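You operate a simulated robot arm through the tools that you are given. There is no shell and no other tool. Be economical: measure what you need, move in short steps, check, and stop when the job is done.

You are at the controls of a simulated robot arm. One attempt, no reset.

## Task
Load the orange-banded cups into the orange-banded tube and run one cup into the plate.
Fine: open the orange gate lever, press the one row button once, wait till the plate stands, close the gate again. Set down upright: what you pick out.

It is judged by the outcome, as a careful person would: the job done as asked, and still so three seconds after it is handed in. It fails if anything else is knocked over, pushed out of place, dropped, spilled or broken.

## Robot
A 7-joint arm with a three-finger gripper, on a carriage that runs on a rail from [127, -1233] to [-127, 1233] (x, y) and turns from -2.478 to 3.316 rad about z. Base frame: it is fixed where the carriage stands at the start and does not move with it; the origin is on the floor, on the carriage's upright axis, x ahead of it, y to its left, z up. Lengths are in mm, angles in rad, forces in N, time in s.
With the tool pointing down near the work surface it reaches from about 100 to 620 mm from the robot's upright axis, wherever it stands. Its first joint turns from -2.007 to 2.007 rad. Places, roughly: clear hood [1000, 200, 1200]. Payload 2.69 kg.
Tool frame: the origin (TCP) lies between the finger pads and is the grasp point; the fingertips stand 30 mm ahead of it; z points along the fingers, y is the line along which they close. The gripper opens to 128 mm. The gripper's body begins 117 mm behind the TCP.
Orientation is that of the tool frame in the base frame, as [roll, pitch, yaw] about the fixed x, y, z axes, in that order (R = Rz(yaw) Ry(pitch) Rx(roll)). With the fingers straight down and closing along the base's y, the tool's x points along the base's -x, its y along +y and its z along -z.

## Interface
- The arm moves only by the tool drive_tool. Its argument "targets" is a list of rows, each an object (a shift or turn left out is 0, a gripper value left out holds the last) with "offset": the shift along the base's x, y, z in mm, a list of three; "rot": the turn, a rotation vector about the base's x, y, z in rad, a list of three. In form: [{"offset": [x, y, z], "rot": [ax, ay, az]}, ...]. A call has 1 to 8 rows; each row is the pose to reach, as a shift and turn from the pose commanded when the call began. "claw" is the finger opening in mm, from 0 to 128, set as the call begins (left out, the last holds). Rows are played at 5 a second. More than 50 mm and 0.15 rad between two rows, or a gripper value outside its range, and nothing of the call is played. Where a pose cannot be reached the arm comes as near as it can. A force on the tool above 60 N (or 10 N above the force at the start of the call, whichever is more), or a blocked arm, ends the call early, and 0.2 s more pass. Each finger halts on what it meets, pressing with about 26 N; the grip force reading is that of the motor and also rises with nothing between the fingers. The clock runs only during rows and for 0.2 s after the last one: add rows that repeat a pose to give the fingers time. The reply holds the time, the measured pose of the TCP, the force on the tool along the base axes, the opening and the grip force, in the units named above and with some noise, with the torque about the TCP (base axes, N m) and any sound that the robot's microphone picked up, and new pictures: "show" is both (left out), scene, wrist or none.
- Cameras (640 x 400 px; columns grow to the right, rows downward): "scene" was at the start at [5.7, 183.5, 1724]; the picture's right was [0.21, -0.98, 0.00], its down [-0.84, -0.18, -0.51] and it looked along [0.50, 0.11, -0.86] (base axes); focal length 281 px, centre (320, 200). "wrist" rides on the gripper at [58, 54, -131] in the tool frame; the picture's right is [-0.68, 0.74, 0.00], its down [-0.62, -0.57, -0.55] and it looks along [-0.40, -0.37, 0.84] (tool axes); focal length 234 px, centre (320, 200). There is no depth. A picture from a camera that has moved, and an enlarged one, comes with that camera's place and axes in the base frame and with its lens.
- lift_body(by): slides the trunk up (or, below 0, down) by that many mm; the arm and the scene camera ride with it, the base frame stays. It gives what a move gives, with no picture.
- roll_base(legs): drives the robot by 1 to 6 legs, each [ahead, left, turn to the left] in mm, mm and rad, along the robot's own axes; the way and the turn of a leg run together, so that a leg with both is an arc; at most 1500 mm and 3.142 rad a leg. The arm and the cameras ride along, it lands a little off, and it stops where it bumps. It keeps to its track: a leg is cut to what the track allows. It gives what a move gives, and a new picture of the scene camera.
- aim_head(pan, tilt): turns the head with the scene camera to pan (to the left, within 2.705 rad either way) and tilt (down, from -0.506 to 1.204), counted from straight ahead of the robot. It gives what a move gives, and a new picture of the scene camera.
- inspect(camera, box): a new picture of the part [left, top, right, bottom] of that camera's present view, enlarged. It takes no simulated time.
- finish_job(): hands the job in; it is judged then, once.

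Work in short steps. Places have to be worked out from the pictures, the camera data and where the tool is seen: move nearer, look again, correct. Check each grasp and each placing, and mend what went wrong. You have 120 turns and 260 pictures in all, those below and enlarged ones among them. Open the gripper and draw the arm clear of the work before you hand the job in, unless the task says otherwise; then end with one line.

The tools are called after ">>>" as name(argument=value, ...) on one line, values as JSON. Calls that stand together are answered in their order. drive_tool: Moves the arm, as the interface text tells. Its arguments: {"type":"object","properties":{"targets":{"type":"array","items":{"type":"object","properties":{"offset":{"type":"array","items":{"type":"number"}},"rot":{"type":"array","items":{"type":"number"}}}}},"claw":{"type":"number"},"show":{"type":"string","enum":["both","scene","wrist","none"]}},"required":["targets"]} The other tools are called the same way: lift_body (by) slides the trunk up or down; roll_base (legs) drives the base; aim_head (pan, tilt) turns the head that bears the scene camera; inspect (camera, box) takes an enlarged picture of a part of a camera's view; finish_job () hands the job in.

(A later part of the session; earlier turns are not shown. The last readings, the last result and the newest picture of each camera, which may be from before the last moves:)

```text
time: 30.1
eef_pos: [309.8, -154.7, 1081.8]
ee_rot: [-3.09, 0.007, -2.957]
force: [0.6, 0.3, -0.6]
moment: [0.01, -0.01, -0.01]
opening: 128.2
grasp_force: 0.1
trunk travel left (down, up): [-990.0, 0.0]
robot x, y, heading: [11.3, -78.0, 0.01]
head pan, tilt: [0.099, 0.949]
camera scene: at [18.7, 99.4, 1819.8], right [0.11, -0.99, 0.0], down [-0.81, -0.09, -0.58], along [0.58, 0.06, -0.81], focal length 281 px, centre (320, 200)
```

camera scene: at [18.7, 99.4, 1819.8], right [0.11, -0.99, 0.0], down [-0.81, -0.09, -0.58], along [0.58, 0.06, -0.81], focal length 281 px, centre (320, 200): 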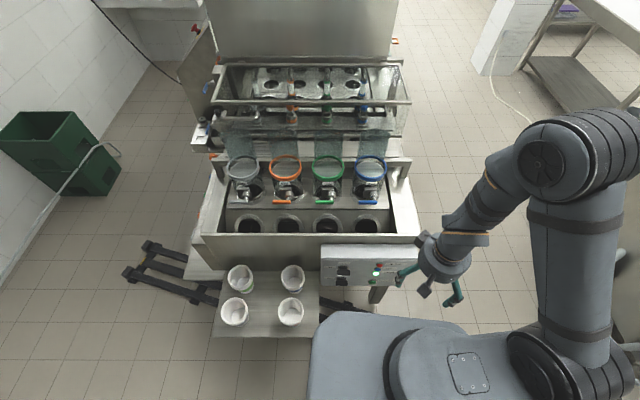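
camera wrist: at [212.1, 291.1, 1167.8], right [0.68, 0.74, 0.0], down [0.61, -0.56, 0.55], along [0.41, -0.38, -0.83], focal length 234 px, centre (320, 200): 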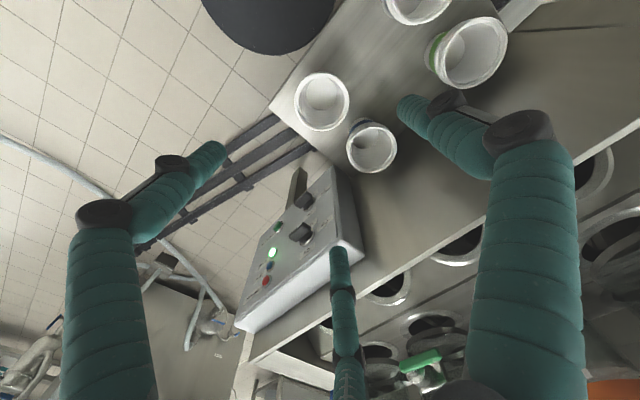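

Good overview. Swing the tool over to the stack side, straightening the yaw.

>>> drive_tool(targets=[{"offset": [20, 45, 0], "rot": [0.01, 0, -0.05]}, {"offset": [40, 90, 0], "rot": [0.02, 0, -0.1]}, {"offset": [50, 138, 0], "rot": [0.03, 0, -0.15]}, {"offset": [50, 187, 0], "rot": [0.05, 0.01, -0.185]}, {"offset": [45, 236, 0], "rot": [0.05, 0.01, -0.185]}, {"offset": [30, 283, 0], "rot": [0.05, 0.01, -0.185]}, {"offset": [5, 325, 0], "rot": [0.05, 0.01, -0.185]}, {"offset": [-20, 365, 0], "rot": [0.05, 0.01, -0.185]}], show="none")

>>> drive_tool(targets=[{"offset": [-10, 30, 0]}, {"offset": [-10, 30, -40]}], show="both")

```text
time: 31.9
eef_pos: [288.6, 213.1, 1083.4]
ee_rot: [-3.138, 0.002, -3.141]
force: [-0.6, 0.8, -0.9]
moment: [-0.07, -0.03, 0.01]
opening: 128.0
grasp_force: 0.0
trunk travel left (down, up): [-990.0, 0.0]
robot x, y, heading: [10.6, -78.3, 0.009]
head pan, tilt: [0.099, 0.949]
```

```text
time: 32.5
eef_pos: [280.3, 241.0, 1043.4]
ee_rot: [-3.139, 0.002, -3.141]
force: [0.6, 0.7, 0.3]
moment: [-0.02, 0.08, 0.02]
opening: 127.7
grasp_force: 0.1
trunk travel left (down, up): [-990.0, 0.0]
robot x, y, heading: [9.8, -76.8, 0.008]
head pan, tilt: [0.099, 0.949]
camera scene: at [20.8, 99.4, 1819.8], right [0.11, -0.99, 0.0], down [-0.81, -0.09, -0.58], along [0.58, 0.06, -0.81], focal length 281 px, centre (320, 200)
camera wrist: at [221.0, 294.3, 1173.7], right [0.68, 0.74, 0.0], down [0.61, -0.56, 0.55], along [0.41, -0.37, -0.83], focal length 234 px, centre (320, 200)
```

scene: 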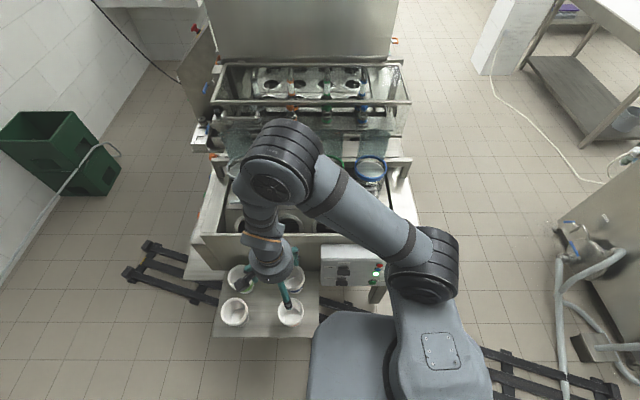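
wrist: 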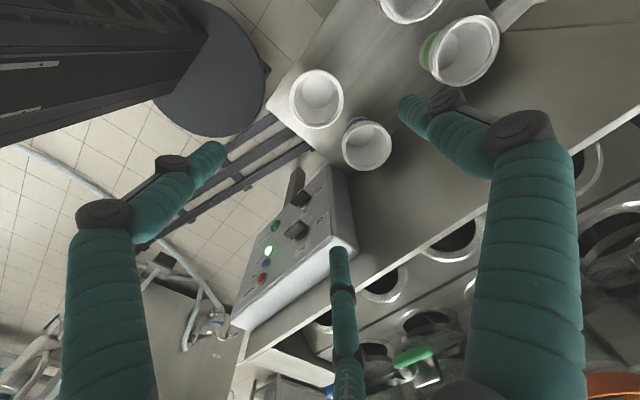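

Nice posture now. Descend stepwise with small corrections, watching the elbow.

>>> drive_tool(targets=[{"offset": [-2, -2, -45]}, {"offset": [-4, -4, -90]}, {"offset": [-4, -4, -135]}, {"offset": [-4, -4, -170]}], show="both")

```text
time: 33.5
eef_pos: [277.8, 235.4, 870.2]
ee_rot: [-3.14, 0.002, -3.141]
force: [0.8, 0.2, 0.7]
moment: [0.0, -0.02, 0.02]
opening: 128.1
grasp_force: 0.1
trunk travel left (down, up): [-990.0, 0.0]
robot x, y, heading: [9.5, -79.9, 0.006]
head pan, tilt: [0.099, 0.949]
camera scene: at [19.6, 99.6, 1819.8], right [0.11, -0.99, 0.0], down [-0.81, -0.09, -0.58], along [0.58, 0.06, -0.81], focal length 281 px, centre (320, 200)
camera wrist: at [218.3, 289.5, 1001.0], right [0.68, 0.74, 0.0], down [0.62, -0.56, 0.55], along [0.41, -0.37, -0.83], focal length 234 px, centre (320, 200)
```

scene: 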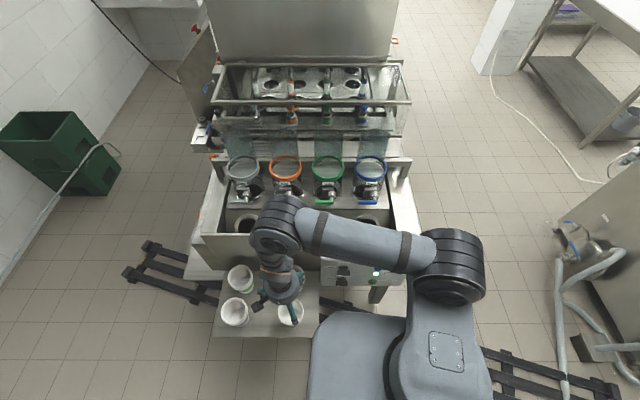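
wrist: 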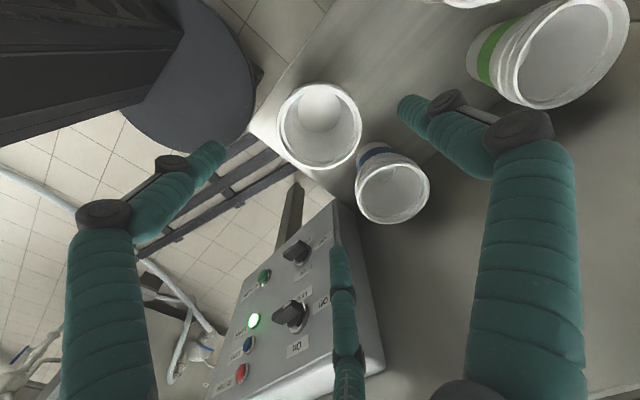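

Rim centre is within a few mm of the tool axis (rim z ≈ 719, Ø ≈ 98). Descend to 770 and recheck.

>>> drive_tool(targets=[{"offset": [0, 0, -40]}, {"offset": [0, 0, -75]}, {"offset": [0, 0, -100]}], show="both")

```text
time: 34.3
eef_pos: [274.8, 235.0, 769.2]
ee_rot: [-3.141, 0.002, -3.141]
force: [0.4, 1.0, 0.0]
moment: [-0.01, 0.05, 0.0]
opening: 127.9
grasp_force: 0.0
trunk travel left (down, up): [-990.0, 0.0]
robot x, y, heading: [8.7, -78.0, 0.008]
head pan, tilt: [0.099, 0.949]
camera scene: at [19.1, 99.7, 1819.8], right [0.11, -0.99, 0.0], down [-0.81, -0.09, -0.58], along [0.58, 0.06, -0.81], focal length 281 px, centre (320, 200)
camera wrist: at [215.9, 289.5, 900.1], right [0.68, 0.74, 0.0], down [0.61, -0.56, 0.55], along [0.41, -0.37, -0.83], focal length 234 px, centre (320, 200)
```

scene: 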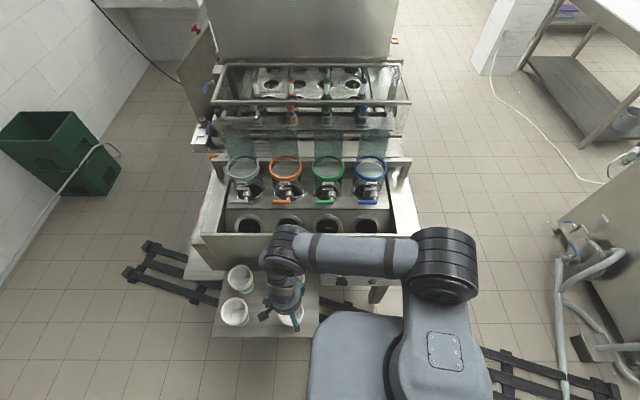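
wrist: 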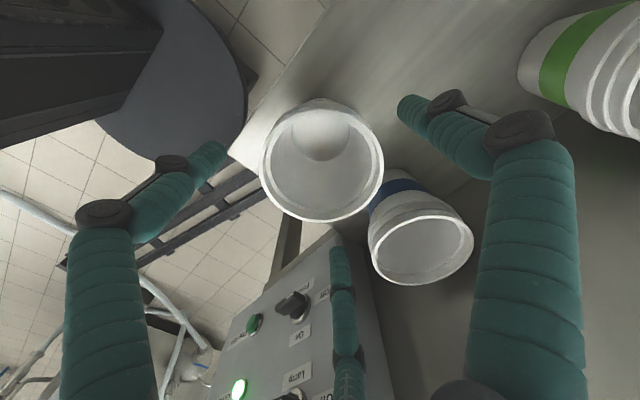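

Alignment is within ~2 mm (rim z ≈ 720, Ø ≈ 100). Descend to 704 and close slowly onto the rims.

>>> drive_tool(targets=[{"offset": [0, 0, -25]}, {"offset": [0, 0, -48]}, {"offset": [0, 0, -65]}], show="wrist")

>>> drive_tool(targets=[{"offset": [0, 0, 0]}, {"offset": [0, 0, 0]}, {"offset": [0, 0, 0]}, {"offset": [0, 0, 0]}], claw=85, show="wrist")

```text
time: 35.1
eef_pos: [275.3, 235.8, 706.1]
ee_rot: [-3.14, 0.001, -3.142]
force: [0.3, 0.9, -0.3]
moment: [-0.05, -0.02, -0.04]
opening: 128.0
grasp_force: 0.1
trunk travel left (down, up): [-990.0, 0.0]
robot x, y, heading: [9.3, -77.6, 0.007]
head pan, tilt: [0.099, 0.949]
camera wrist: at [217.1, 290.9, 837.6], right [0.68, 0.74, 0.0], down [0.61, -0.56, 0.55], along [0.41, -0.37, -0.83], focal length 234 px, centre (320, 200)
```

wrist: 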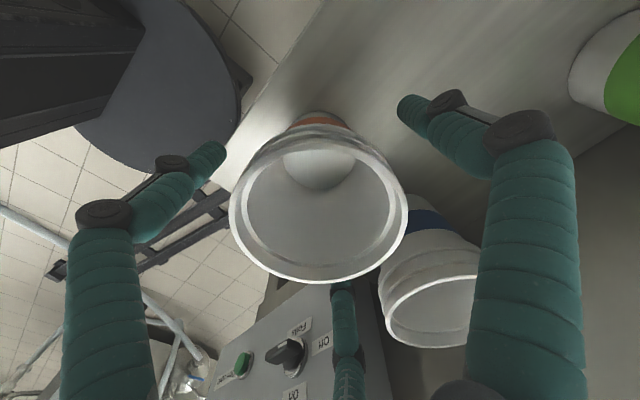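

```text
time: 36.1
eef_pos: [276.1, 236.3, 706.2]
ee_rot: [-3.14, 0.001, 3.14]
force: [-0.8, -0.3, 0.8]
moment: [0.05, 0.01, 0.04]
opening: 90.3
grasp_force: 26.0
trunk travel left (down, up): [-990.0, 0.0]
robot x, y, heading: [9.4, -76.0, 0.007]
head pan, tilt: [0.099, 0.949]
camera wrist: at [216.9, 290.4, 838.0], right [0.68, 0.74, 0.0], down [0.61, -0.56, 0.55], along [0.41, -0.37, -0.83], focal length 234 px, centre (320, 200)
```

wrist: 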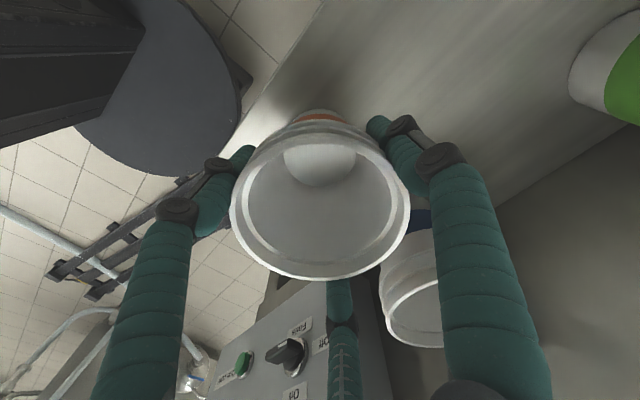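

Gripped at 90 mm with 26 N. Lift and check.

>>> drive_tool(targets=[{"offset": [0, 0, 20]}, {"offset": [0, 0, 50]}, {"offset": [0, 0, 90]}, {"offset": [0, 0, 135]}], show="both")

>>> inspect(camera="scene", box=[210, 240, 350, 350])

```text
time: 37.1
eef_pos: [275.6, 235.7, 842.5]
ee_rot: [-3.14, 0.004, -3.14]
force: [-0.4, 0.4, 0.6]
moment: [0.02, -0.05, 0.0]
opening: 90.4
grasp_force: 26.4
trunk travel left (down, up): [-990.0, 0.0]
robot x, y, heading: [8.2, -77.0, 0.008]
head pan, tilt: [0.099, 0.949]
camera scene: at [17.9, 98.3, 1819.8], right [0.11, -0.99, 0.0], down [-0.81, -0.09, -0.58], along [0.58, 0.06, -0.81], focal length 281 px, centre (320, 200)
camera wrist: at [215.5, 291.0, 973.1], right [0.68, 0.74, 0.0], down [0.61, -0.56, 0.55], along [0.41, -0.37, -0.83], focal length 234 px, centre (320, 200)
```

scene: 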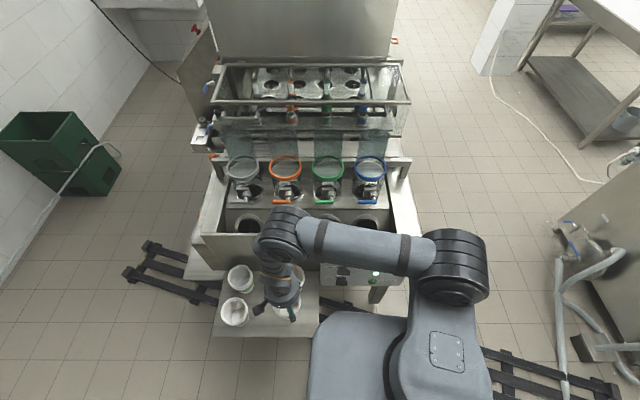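
wrist: 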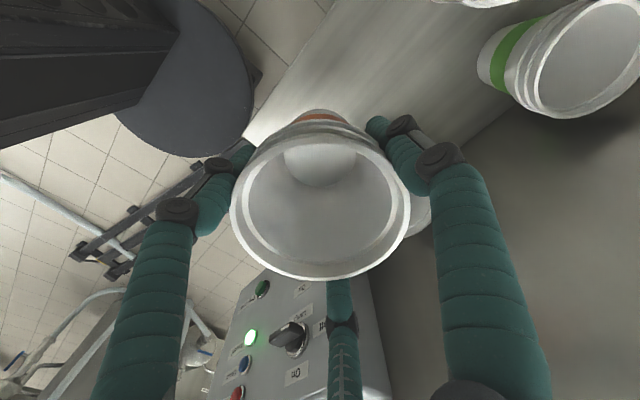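

```text
3.64 times, centred on (280, 295) of scene
camera zoom: at [17.9, 98.3, 1819.8], right [0.11, -0.99, 0.0], down [-0.81, -0.09, -0.58], along [0.58, 0.06, -0.81], focal length 1021 px, centre (466, -146)
```

zoom: 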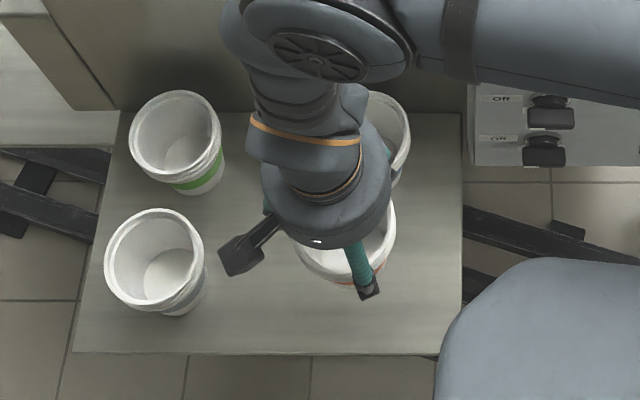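

Secure, no slip. Raise to ~1250, then roll left to face the tube.

>>> drive_tool(targets=[{"offset": [0, 0, 48]}, {"offset": [0, 0, 96]}, {"offset": [0, 0, 144]}, {"offset": [0, 0, 192]}, {"offset": [0, 0, 240]}, {"offset": [0, 0, 288]}, {"offset": [0, 0, 336]}, {"offset": [0, 0, 384]}], show="none")

>>> drive_tool(targets=[{"offset": [30, -30, 20]}, {"offset": [60, -60, 30]}, {"offset": [90, -90, 30]}, {"offset": [120, -120, 30]}, {"offset": [150, -150, 30]}], show="scene")

```text
time: 38.9
eef_pos: [279.9, 232.7, 1226.7]
ee_rot: [-3.14, 0.004, -3.141]
force: [0.3, -0.9, -0.1]
moment: [-0.02, -0.02, 0.02]
opening: 90.4
grasp_force: 26.2
trunk travel left (down, up): [-990.0, 0.0]
robot x, y, heading: [9.6, -79.0, 0.012]
head pan, tilt: [0.099, 0.949]
```

```text
time: 40.1
eef_pos: [428.4, 85.7, 1255.9]
ee_rot: [-3.14, 0.002, -3.14]
force: [0.6, -0.7, 0.4]
moment: [-0.01, 0.0, 0.01]
opening: 90.4
grasp_force: 26.7
trunk travel left (down, up): [-990.0, 0.0]
robot x, y, heading: [7.4, -78.8, 0.006]
head pan, tilt: [0.099, 0.949]
camera scene: at [20.4, 98.0, 1819.9], right [0.11, -0.99, 0.0], down [-0.81, -0.09, -0.58], along [0.58, 0.06, -0.81], focal length 281 px, centre (320, 200)
```

scene: 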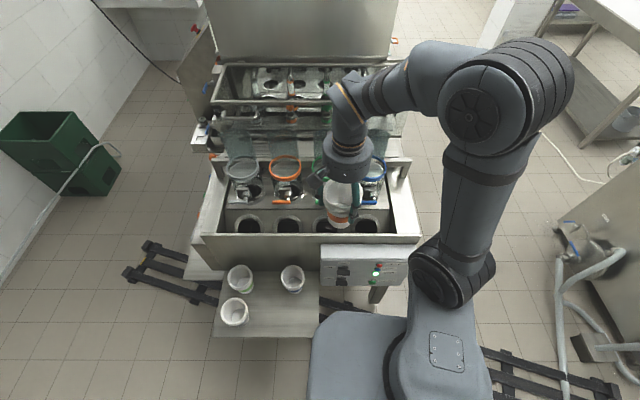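

Stack taken cleanly. Roll left to y≈300.

>>> roll_base(legs=[[-39, 379, 0]])

>>> inspect(camera="scene", box=[280, 90, 480, 260])

```text
time: 42.5
eef_pos: [389.3, 463.0, 1255.3]
ee_rot: [-3.139, 0.001, 3.136]
force: [1.4, -0.3, -0.4]
moment: [-0.03, 0.03, -0.03]
opening: 90.5
grasp_force: 25.2
trunk travel left (down, up): [-990.0, 0.0]
robot x, y, heading: [-32.9, 300.3, 0.004]
head pan, tilt: [0.099, 0.949]
camera scene: at [-19.3, 477.5, 1819.8], right [0.1, -0.99, 0.0], down [-0.81, -0.08, -0.58], along [0.58, 0.06, -0.81], focal length 281 px, centre (320, 200)
```

scene: 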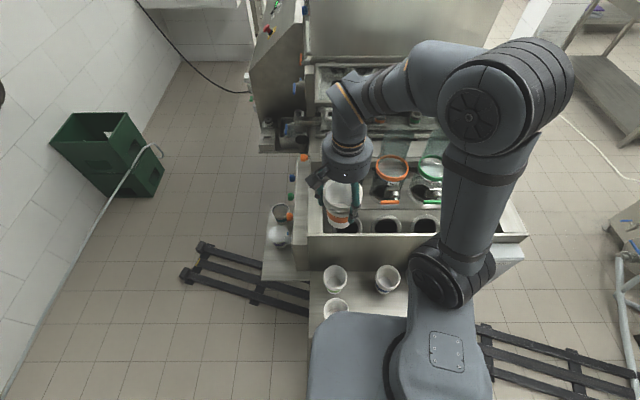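

```text
2.35 times, centred on (380, 175) of scene
camera zoom: at [-19.3, 477.5, 1819.8], right [0.1, -0.99, 0.0], down [-0.81, -0.08, -0.58], along [0.58, 0.06, -0.81], focal length 661 px, centre (179, 259)
```

zoom: 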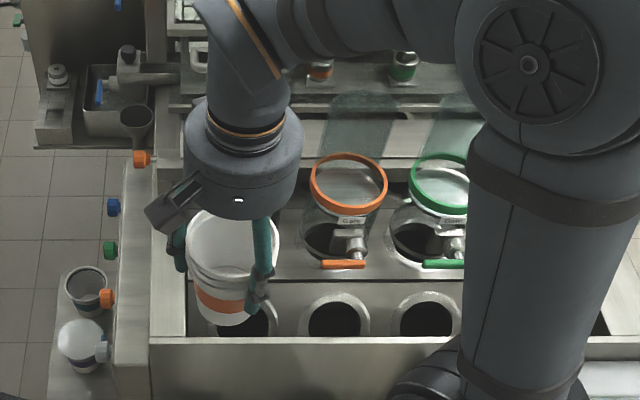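

Now carry the stack to above the tube (≈670, 293) at z 1255; its bottom (~1165) clears the rings.

>>> drive_tool(targets=[{"offset": [35, -21, 0]}, {"offset": [70, -42, 0]}, {"offset": [105, -64, 0]}, {"offset": [140, -85, 0]}, {"offset": [175, -106, 0]}, {"offset": [210, -127, 0]}, {"offset": [245, -148, -5]}, {"offset": [281, -169, -15]}], show="both")

>>> inspect(camera="scene", box=[330, 90, 450, 220])

```text
time: 44.3
eef_pos: [670.1, 294.6, 1237.6]
ee_rot: [-3.141, -0.002, 3.136]
force: [0.5, 0.0, 0.0]
moment: [0.03, 0.11, 0.03]
opening: 90.4
grasp_force: 26.0
trunk travel left (down, up): [-990.0, 0.0]
robot x, y, heading: [-28.0, 300.1, -0.001]
head pan, tilt: [0.099, 0.949]
camera scene: at [-16.2, 477.0, 1819.9], right [0.1, -0.99, 0.0], down [-0.81, -0.08, -0.58], along [0.58, 0.06, -0.81], focal length 281 px, centre (320, 200)
camera wrist: at [612.3, 348.7, 1368.8], right [0.68, 0.73, 0.0], down [0.61, -0.57, 0.55], along [0.4, -0.37, -0.84], focal length 234 px, centre (320, 200)
```

scene: 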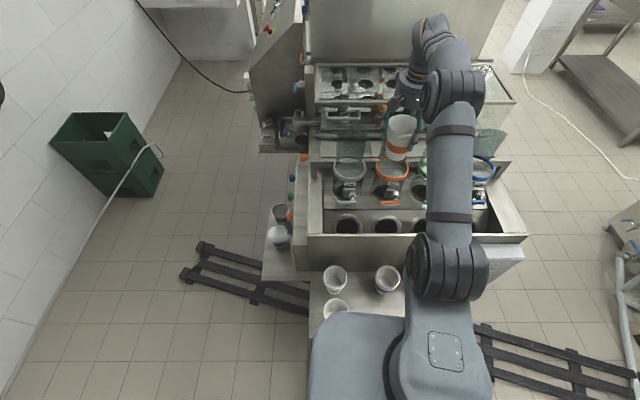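
wrist: 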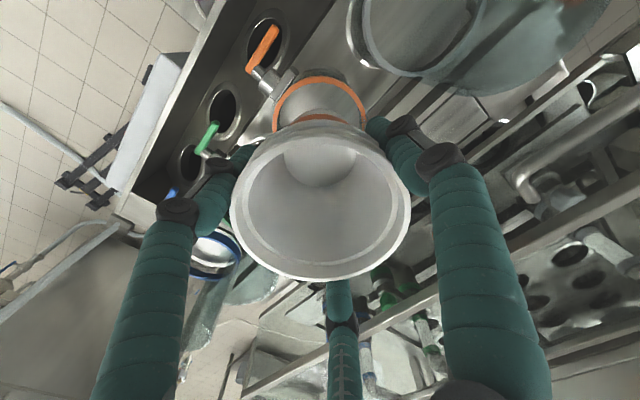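

```text
3.08 times, centred on (390, 155) of scene
camera zoom: at [-16.2, 477.0, 1819.9], right [0.1, -0.99, 0.0], down [-0.81, -0.08, -0.58], along [0.58, 0.06, -0.81], focal length 864 px, centre (105, 338)
```

zoom: 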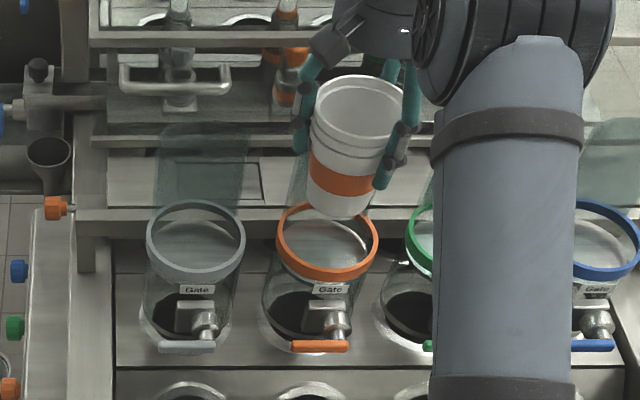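

Stack bottom ≈ z 1144; ring at ≈1075. Lower 50 mm and compare alignment.

>>> drive_tool(targets=[{"offset": [0, -2, -25]}, {"offset": [0, -2, -55]}], show="none")

>>> inspect(camera="scene", box=[350, 110, 430, 210])

>>> inspect(camera="wrist", box=[230, 40, 410, 190])

```text
time: 44.9
eef_pos: [671.6, 291.1, 1185.3]
ee_rot: [-3.14, 0.002, 3.135]
force: [0.9, 0.7, -0.6]
moment: [-0.03, 0.04, 0.02]
opening: 90.2
grasp_force: 26.5
trunk travel left (down, up): [-990.0, 0.0]
robot x, y, heading: [-31.6, 301.9, 0.002]
head pan, tilt: [0.099, 0.949]
```

```text
4.00 times, centred on (390, 160) of scene
camera zoom: at [-18.3, 477.8, 1819.8], right [0.1, -0.99, 0.0], down [-0.81, -0.08, -0.58], along [0.58, 0.06, -0.81], focal length 1123 px, centre (40, 360)
```

zoom: 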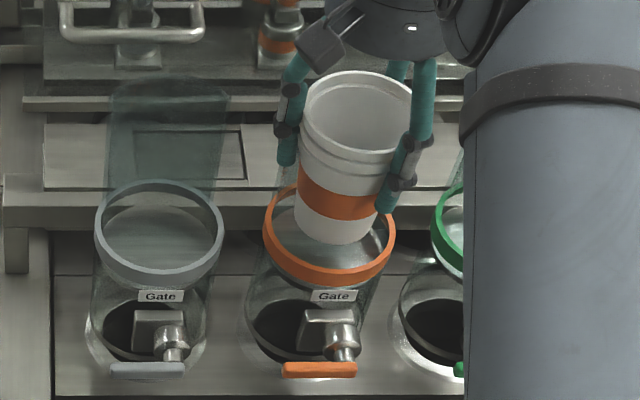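

```text
2.67 times, centred on (320, 115) of wrist
camera zoom: at [612.6, 346.2, 1316.2], right [0.68, 0.73, 0.0], down [0.61, -0.57, 0.55], along [0.4, -0.38, -0.83], focal length 624 px, centre (320, 427)
```

zoom: 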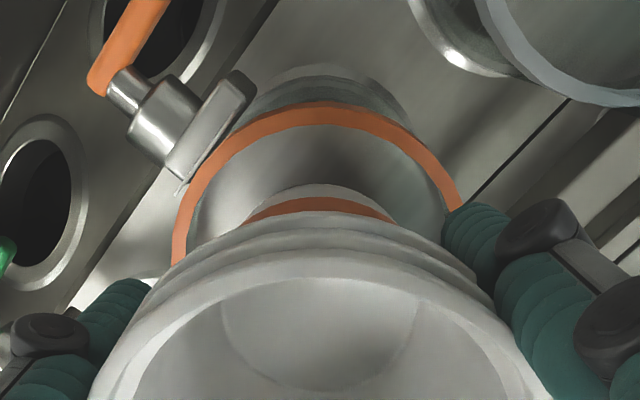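

Well aligned (≈2 mm). Lower 28 mm into the ring and check.

>>> drive_tool(targets=[{"offset": [0, -1, -10]}, {"offset": [0, -2, -20]}, {"offset": [0, -2, -28]}], show="none")

>>> inspect(camera="scene", box=[350, 110, 430, 210])

>>> inspect(camera="wrist", box=[230, 40, 410, 190])

```text
time: 45.7
eef_pos: [669.1, 290.0, 1156.3]
ee_rot: [-3.139, 0.004, 3.135]
force: [0.7, -0.6, -1.0]
moment: [0.0, 0.01, -0.02]
opening: 90.4
grasp_force: 26.4
trunk travel left (down, up): [-990.0, 0.0]
robot x, y, heading: [-29.6, 302.8, 0.001]
head pan, tilt: [0.099, 0.949]
```

```text
4.00 times, centred on (390, 160) of scene
camera zoom: at [-19.1, 478.0, 1819.8], right [0.1, -0.99, 0.0], down [-0.81, -0.08, -0.58], along [0.58, 0.06, -0.81], focal length 1123 px, centre (40, 360)
```

zoom: 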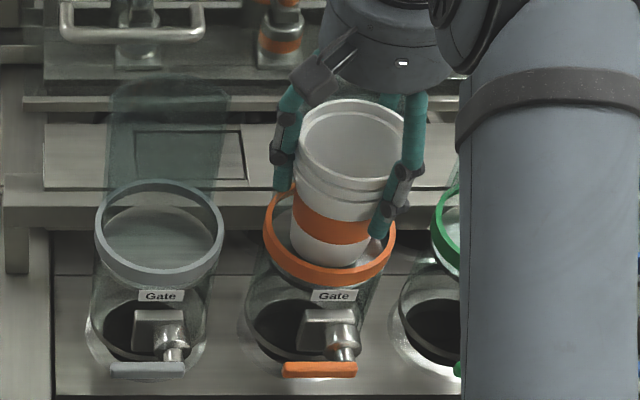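

```text
2.67 times, centred on (320, 115) of wrist
camera zoom: at [611.2, 345.0, 1287.9], right [0.68, 0.73, 0.0], down [0.61, -0.57, 0.55], along [0.4, -0.38, -0.83], focal length 624 px, centre (320, 427)
```

zoom: 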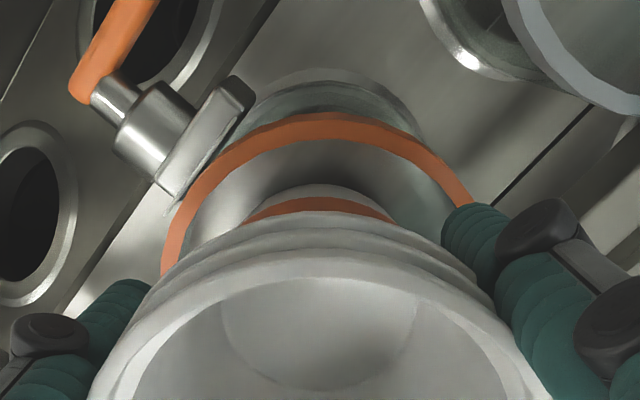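

Bottom is just inside the ring. Lower gently in small steps watching the force.

>>> drive_tool(targets=[{"offset": [0, 0, -6]}, {"offset": [0, 0, -11]}], show="none")

>>> drive_tool(targets=[{"offset": [0, 0, -5]}, {"offset": [0, 0, -9]}], show="wrist")

```text
time: 46.3
eef_pos: [669.4, 290.4, 1146.7]
ee_rot: [-3.14, 0.002, 3.134]
force: [0.0, 1.1, -0.6]
moment: [-0.01, -0.01, 0.0]
opening: 90.3
grasp_force: 26.4
trunk travel left (down, up): [-990.0, 0.0]
robot x, y, heading: [-29.8, 303.4, 0.001]
head pan, tilt: [0.099, 0.949]
```

```text
time: 46.9
eef_pos: [670.5, 289.4, 1139.4]
ee_rot: [-3.142, 0.006, 3.135]
force: [0.9, 0.3, 17.6]
moment: [0.18, 0.07, -0.05]
opening: 91.4
grasp_force: 26.0
trunk travel left (down, up): [-990.0, 0.0]
robot x, y, heading: [-28.1, 305.0, -0.003]
head pan, tilt: [0.099, 0.949]
camera wrist: at [609.8, 345.0, 1269.9], right [0.68, 0.73, 0.0], down [0.61, -0.57, 0.55], along [0.41, -0.38, -0.83], focal length 234 px, centre (320, 200)
```

wrist: 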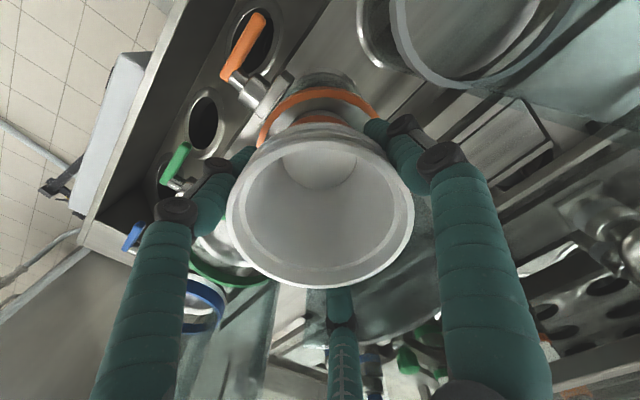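

Contact felt (17.6 N) at about the disc level. Check from the scene camera before releasing.

>>> inspect(camera="scene", box=[350, 110, 430, 210])

>>> inspect(camera="wrist", box=[210, 60, 430, 200])

```text
4.00 times, centred on (390, 160) of scene
camera zoom: at [-21.4, 478.0, 1820.0], right [0.1, -0.99, 0.0], down [-0.81, -0.08, -0.58], along [0.58, 0.06, -0.81], focal length 1123 px, centre (40, 360)
```

zoom: 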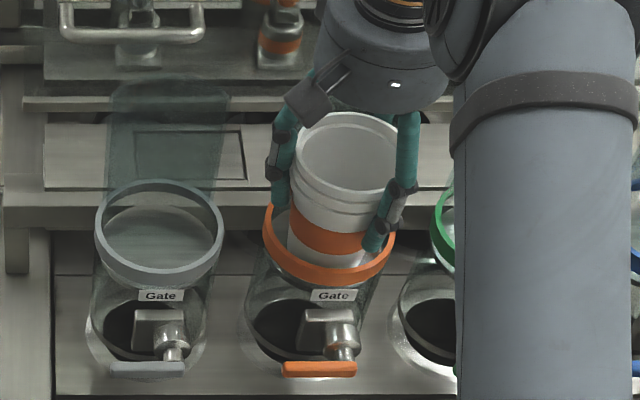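

```text
2.86 times, centred on (320, 130) of wrist
camera zoom: at [609.8, 345.0, 1269.9], right [0.68, 0.73, 0.0], down [0.61, -0.57, 0.55], along [0.41, -0.38, -0.83], focal length 669 px, centre (320, 400)
```

zoom: 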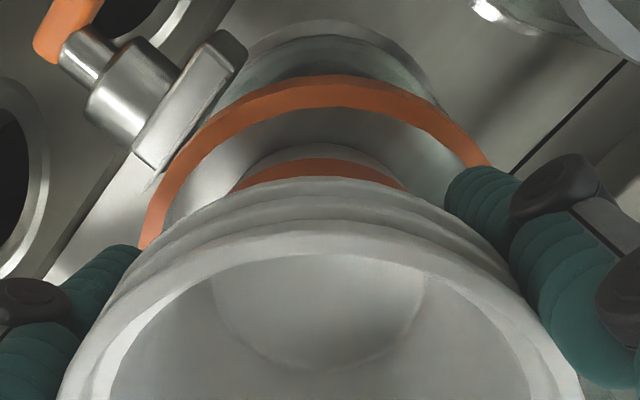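

Aligned and standing on the gate disc. Release and raise straight up.

>>> drive_tool(targets=[{"offset": [0, 0, 2]}, {"offset": [0, 0, 2]}, {"offset": [0, 0, 2]}, {"offset": [0, 0, 2]}, {"offset": [0, 0, 2]}, {"offset": [0, 0, 30]}, {"offset": [0, 0, 75]}, {"offset": [0, 0, 120]}], claw=128, show="wrist")

>>> inspect(camera="scene", box=[340, 110, 440, 210])

```text
time: 48.7
eef_pos: [670.2, 290.5, 1258.8]
ee_rot: [-3.14, 0.003, 3.138]
force: [-0.7, 0.3, 0.3]
moment: [0.03, -0.03, 0.02]
opening: 128.0
grasp_force: 0.0
trunk travel left (down, up): [-990.0, 0.0]
robot x, y, heading: [-29.2, 298.8, 0.002]
head pan, tilt: [0.099, 0.949]
camera wrist: at [611.2, 345.6, 1389.3], right [0.68, 0.73, 0.0], down [0.61, -0.57, 0.55], along [0.4, -0.38, -0.83], focal length 234 px, centre (320, 200)
```

wrist: 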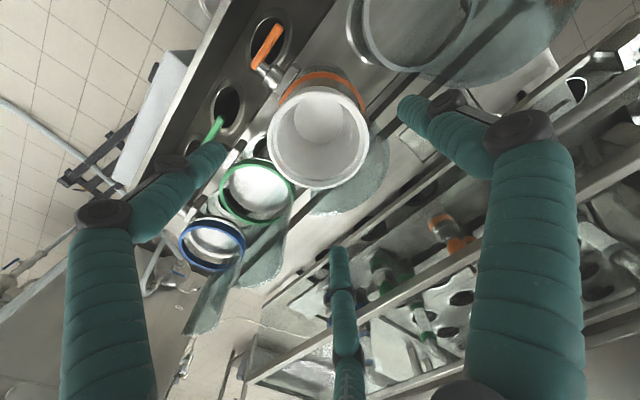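

```text
4.00 times, centred on (390, 160) of scene
camera zoom: at [-19.8, 477.9, 1819.8], right [0.1, -0.99, 0.0], down [-0.81, -0.08, -0.58], along [0.58, 0.06, -0.81], focal length 1123 px, centre (40, 360)
```

zoom: 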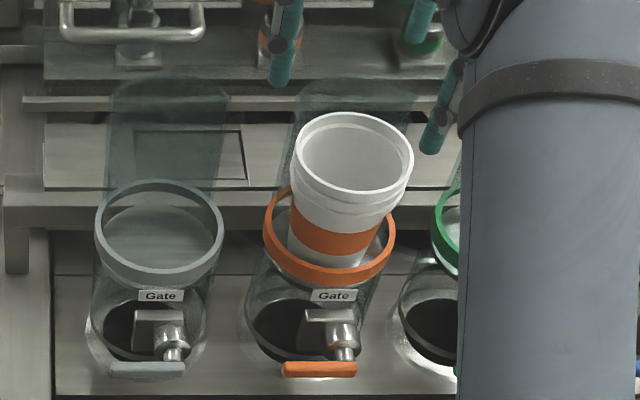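

The stack stands in the orange tube. Next, the lever: pivot ≈ (572, 272, 1039), bar reaching left to ≈ (564, 320, 1025). I back off, close the fingers and tilt forward for a close look.

>>> drive_tool(targets=[{"offset": [-45, 5, 0]}, {"offset": [-90, 12, 0], "rot": [0, -0.1, 0]}, {"offset": [-135, 20, -10], "rot": [0, -0.2, 0]}, {"offset": [-175, 28, -25], "rot": [0, -0.3, 0]}, {"offset": [-195, 36, -60], "rot": [0, -0.4, 0]}, {"offset": [-200, 40, -95], "rot": [0, -0.5, 0]}, {"offset": [-200, 40, -129], "rot": [0, -0.6, 0]}], claw=0, show="both")

>>> inspect(camera="wrist", box=[180, 100, 460, 300])

```text
time: 50.3
eef_pos: [485.2, 348.8, 1195.5]
ee_rot: [3.095, 0.379, 3.14]
force: [-0.5, 1.1, -0.2]
moment: [-0.06, 0.02, 0.02]
opening: 10.8
grasp_force: 1.4
out of reach, approached as far as the arm can: row 5, 6, 7
trunk travel left (down, up): [-990.0, 0.0]
robot x, y, heading: [-31.4, 304.3, -0.003]
head pan, tilt: [0.099, 0.949]
camera scene: at [-20.0, 481.1, 1819.5], right [0.1, -0.99, 0.0], down [-0.81, -0.08, -0.58], along [0.58, 0.06, -0.81], focal length 281 px, centre (320, 200)
camera wrist: at [380.6, 396.9, 1298.0], right [0.62, 0.73, 0.28], down [0.38, -0.59, 0.71], along [0.69, -0.33, -0.64], focal length 234 px, centre (320, 200)
```

scene: 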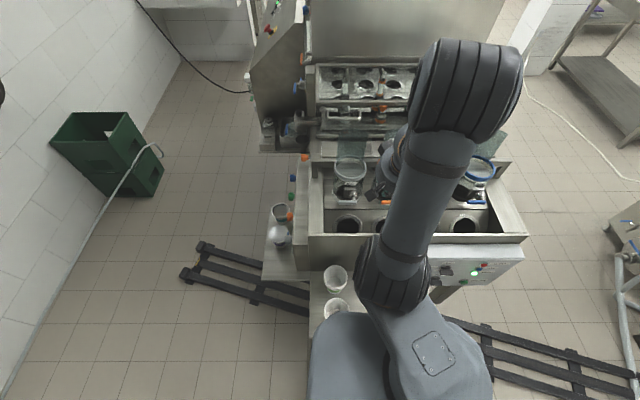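
wrist: 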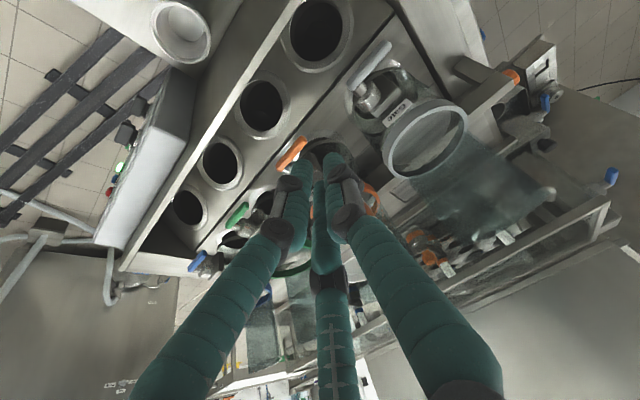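

```text
2.00 times, centred on (320, 200) of wrist
camera zoom: at [380.6, 396.9, 1298.0], right [0.62, 0.73, 0.28], down [0.38, -0.59, 0.71], along [0.69, -0.33, -0.64], focal length 468 px, centre (320, 200)
```

zoom: 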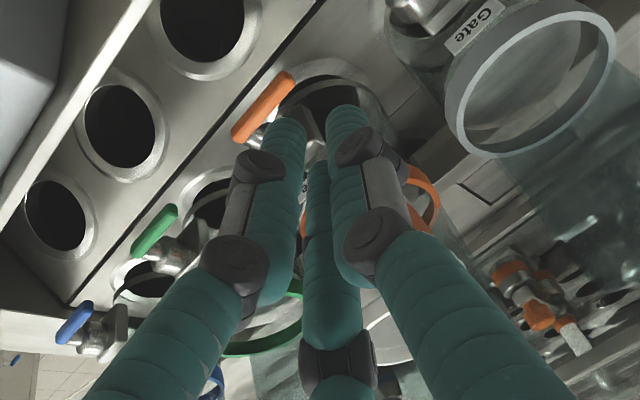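

The tilt is limited to ~0.38 here, which is enough. Move toward above the lever's outer end, staying ~50 mm above it, and look.

>>> drive_tool(targets=[{"offset": [25, -12, -15]}, {"offset": [50, -25, -40]}, {"offset": [66, -35, -75]}], show="both")

>>> inspect(camera="wrist", box=[220, 80, 420, 230])

>>> inspect(camera="scene", box=[330, 130, 450, 230])

```text
time: 51.1
eef_pos: [552.5, 308.5, 1117.6]
ee_rot: [3.093, 0.378, 3.137]
force: [0.0, 0.1, 0.5]
moment: [0.02, 0.01, 0.0]
opening: 2.1
grasp_force: 26.0
trunk travel left (down, up): [-990.0, 0.0]
robot x, y, heading: [-30.3, 303.0, -0.003]
head pan, tilt: [0.099, 0.949]
camera scene: at [-18.7, 477.8, 1819.9], right [0.1, -0.99, 0.0], down [-0.81, -0.08, -0.58], along [0.58, 0.06, -0.81], focal length 281 px, centre (320, 200)
camera wrist: at [448.0, 356.1, 1220.5], right [0.62, 0.73, 0.28], down [0.38, -0.59, 0.71], along [0.69, -0.33, -0.64], focal length 234 px, centre (320, 200)
```

scene: 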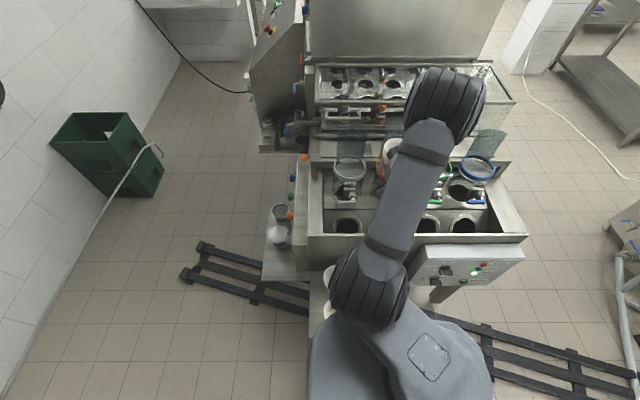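
wrist: 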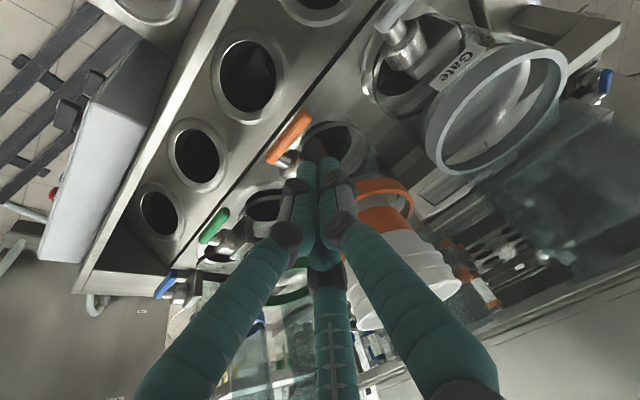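

```text
2.67 times, centred on (320, 155) of wrist
camera zoom: at [448.0, 356.1, 1220.5], right [0.62, 0.73, 0.28], down [0.38, -0.59, 0.71], along [0.69, -0.33, -0.64], focal length 624 px, centre (320, 320)
```

zoom: 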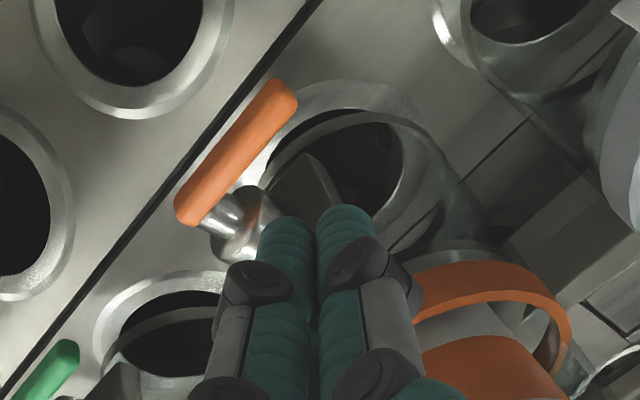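

```text
4.00 times, centred on (390, 180) of scene
camera zoom: at [-18.7, 477.8, 1819.9], right [0.1, -0.99, 0.0], down [-0.81, -0.08, -0.58], along [0.58, 0.06, -0.81], focal length 1123 px, centre (40, 280)
```

zoom: 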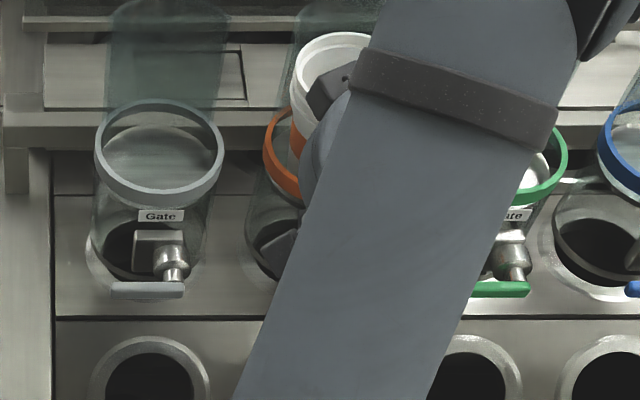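

Lever bar runs from (564, 267) to (555, 324) at z≈1030. I lower the closed tips onto its outer end to feel whether it turns downward.

>>> drive_tool(targets=[{"offset": [-6, 5, -20]}, {"offset": [-6, 5, -40]}, {"offset": [-6, 5, -48]}], show="none")

>>> inspect(camera="wrist", box=[220, 60, 420, 210])

```text
time: 51.9
eef_pos: [544.1, 313.3, 1070.8]
ee_rot: [3.094, 0.378, 3.14]
force: [-0.1, -0.1, -0.1]
moment: [-0.01, -0.03, -0.02]
opening: 2.0
grasp_force: 25.9
trunk travel left (down, up): [-990.0, 0.0]
robot x, y, heading: [-30.0, 304.4, -0.005]
head pan, tilt: [0.099, 0.949]
```

```text
2.67 times, centred on (320, 135) of wrist
camera zoom: at [441.1, 361.1, 1173.3], right [0.62, 0.73, 0.28], down [0.38, -0.59, 0.71], along [0.69, -0.33, -0.64], focal length 624 px, centre (320, 373)
```

zoom: 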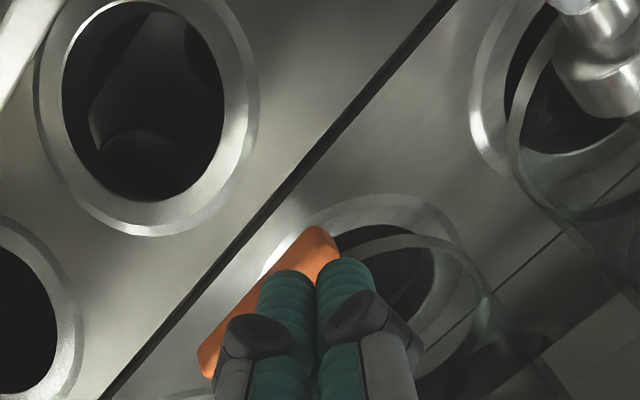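

Refined: bar's outer end at (565, 321, 1011). Shift +10 in x, then lower to feel contact.

>>> drive_tool(targets=[{"offset": [10, 1, 0]}, {"offset": [10, 1, -12]}, {"offset": [10, 1, -18]}], show="none")

>>> drive_tool(targets=[{"offset": [0, 0, -4]}, {"offset": [0, 0, -8]}], show="none")

>>> inspect(camera="wrist", box=[220, 60, 420, 210])

```text
time: 52.7
eef_pos: [556.3, 314.1, 1053.2]
ee_rot: [3.091, 0.38, 3.139]
force: [-2.5, 0.4, 1.9]
moment: [-0.02, 0.06, -0.01]
opening: 2.3
grasp_force: 26.3
trunk travel left (down, up): [-990.0, 0.0]
robot x, y, heading: [-30.3, 301.1, -0.002]
head pan, tilt: [0.099, 0.949]
```

```text
time: 53.3
eef_pos: [555.5, 313.8, 1045.4]
ee_rot: [3.091, 0.377, 3.139]
force: [-1.5, 0.2, 2.5]
moment: [-0.01, 0.05, -0.01]
opening: 2.2
grasp_force: 26.5
trunk travel left (down, up): [-990.0, 0.0]
robot x, y, heading: [-32.1, 298.3, -0.001]
head pan, tilt: [0.099, 0.949]
```

```text
2.67 times, centred on (320, 135) of wrist
camera zoom: at [451.7, 361.8, 1147.5], right [0.62, 0.73, 0.28], down [0.38, -0.59, 0.71], along [0.69, -0.33, -0.64], focal length 624 px, centre (320, 373)
```

zoom: 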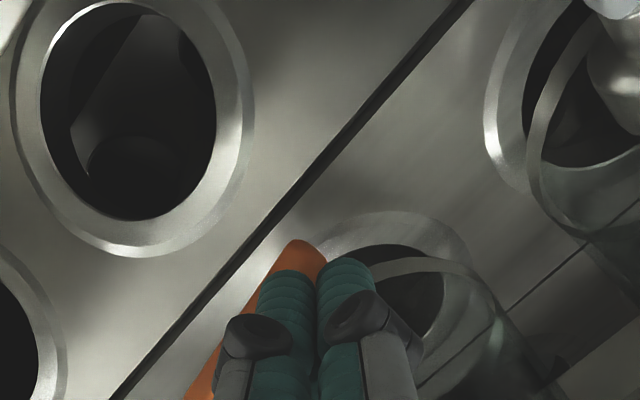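

Contact with only ~3 N while moving: the lever yields downward. Continue.

>>> drive_tool(targets=[{"offset": [0, -1, -6]}, {"offset": [0, -3, -12]}, {"offset": [0, -5, -18]}], show="none")

>>> inspect(camera="wrist", box=[200, 40, 440, 220])

```text
time: 54.1
eef_pos: [555.1, 308.6, 1027.6]
ee_rot: [3.09, 0.376, 3.136]
force: [-2.4, 1.3, 1.1]
moment: [-0.01, 0.05, 0.03]
opening: 2.3
grasp_force: 25.9
trunk travel left (down, up): [-990.0, 0.0]
robot x, y, heading: [-32.1, 300.2, 0.001]
head pan, tilt: [0.099, 0.949]
```

```text
2.22 times, centred on (320, 130) of wrist
camera zoom: at [450.9, 357.0, 1129.6], right [0.62, 0.73, 0.28], down [0.38, -0.59, 0.71], along [0.69, -0.33, -0.64], focal length 520 px, centre (320, 356)
```

zoom: 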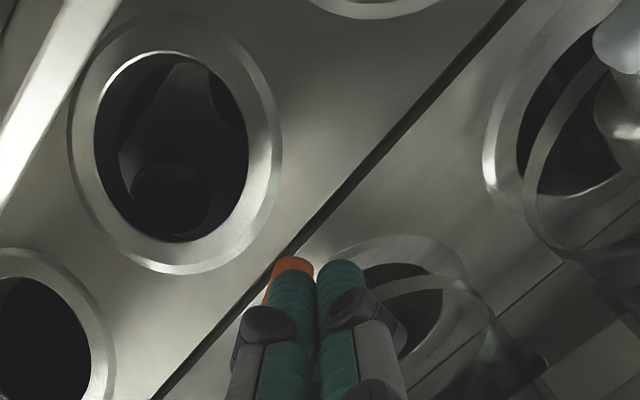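

Lever keeps following. Continue the arc: downward and toward the pivot side (−y).

>>> drive_tool(targets=[{"offset": [0, -6, -7]}, {"offset": [0, -12, -12]}, {"offset": [0, -18, -15]}], show="none")

>>> inspect(camera="wrist", box=[200, 40, 440, 220])

```text
time: 54.9
eef_pos: [556.3, 293.3, 1011.6]
ee_rot: [3.092, 0.377, 3.137]
force: [1.3, 4.9, 1.5]
moment: [0.08, -0.09, 0.11]
opening: 2.0
grasp_force: 25.6
trunk travel left (down, up): [-990.0, 0.0]
robot x, y, heading: [-29.5, 301.6, 0.004]
head pan, tilt: [0.099, 0.949]
```

```text
2.22 times, centred on (320, 130) of wrist
camera zoom: at [452.1, 340.3, 1114.2], right [0.62, 0.73, 0.28], down [0.38, -0.59, 0.71], along [0.69, -0.33, -0.64], focal length 520 px, centre (320, 356)
```

zoom: 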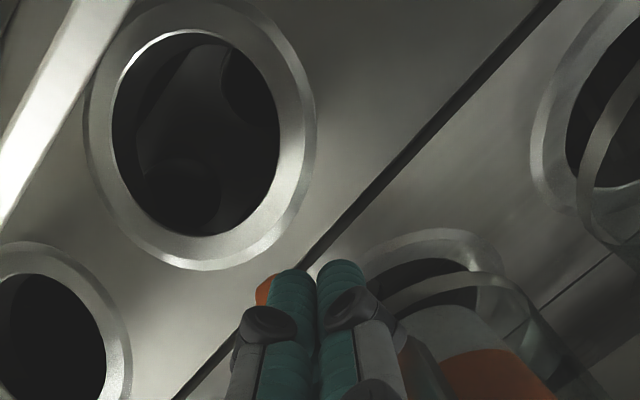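

Lever is swinging toward vertical. Push a bit more in −y until it stops.

>>> drive_tool(targets=[{"offset": [0, -6, -1]}, {"offset": [0, -11, -2]}, {"offset": [0, -15, -2]}], show="none")

>>> inspect(camera="wrist", box=[200, 40, 520, 260])

```text
time: 55.7
eef_pos: [556.2, 289.7, 1009.1]
ee_rot: [3.088, 0.377, -3.138]
force: [0.8, 32.3, 12.0]
moment: [-0.52, -0.13, 0.31]
opening: 2.1
grasp_force: 25.9
trunk travel left (down, up): [-990.0, 0.0]
robot x, y, heading: [-29.9, 301.8, 0.002]
head pan, tilt: [0.099, 0.949]
```

```text
1.82 times, centred on (360, 150) of wrist
camera zoom: at [451.5, 334.9, 1113.4], right [0.61, 0.74, 0.29], down [0.38, -0.59, 0.71], along [0.69, -0.32, -0.65], focal length 426 px, centre (247, 291)
```

zoom: 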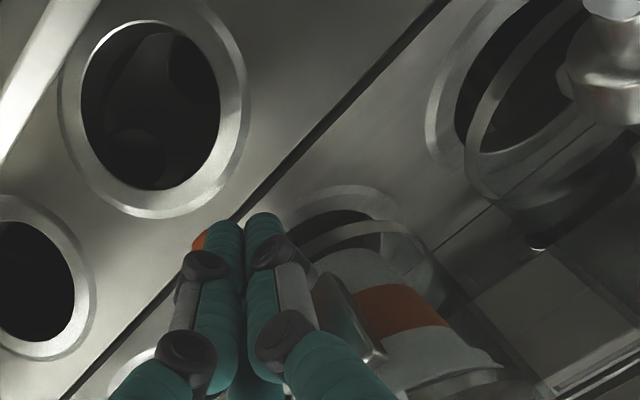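

The lever hit its stop (32 N). Withdraw +y, then up and back, and look.

>>> drive_tool(targets=[{"offset": [-2, 16, 0]}, {"offset": [-10, 30, 20]}, {"offset": [-20, 36, 60]}, {"offset": [-40, 40, 105]}, {"offset": [-75, 50, 140]}, {"offset": [-110, 70, 165]}], show="both")

>>> inspect(camera="wrist", box=[220, 80, 480, 240])

```text
refused: row 5 steps farther than a row can; nothing moved
```

```text
2.46 times, centred on (350, 160) of wrist
camera zoom: at [451.5, 334.9, 1113.4], right [0.61, 0.74, 0.29], down [0.38, -0.59, 0.71], along [0.69, -0.32, -0.65], focal length 576 px, centre (246, 298)
```

zoom: 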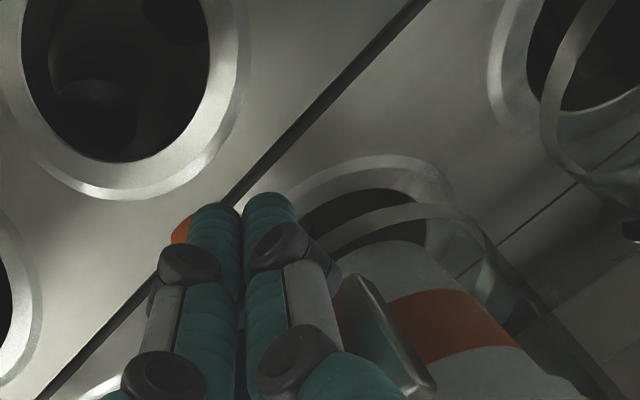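

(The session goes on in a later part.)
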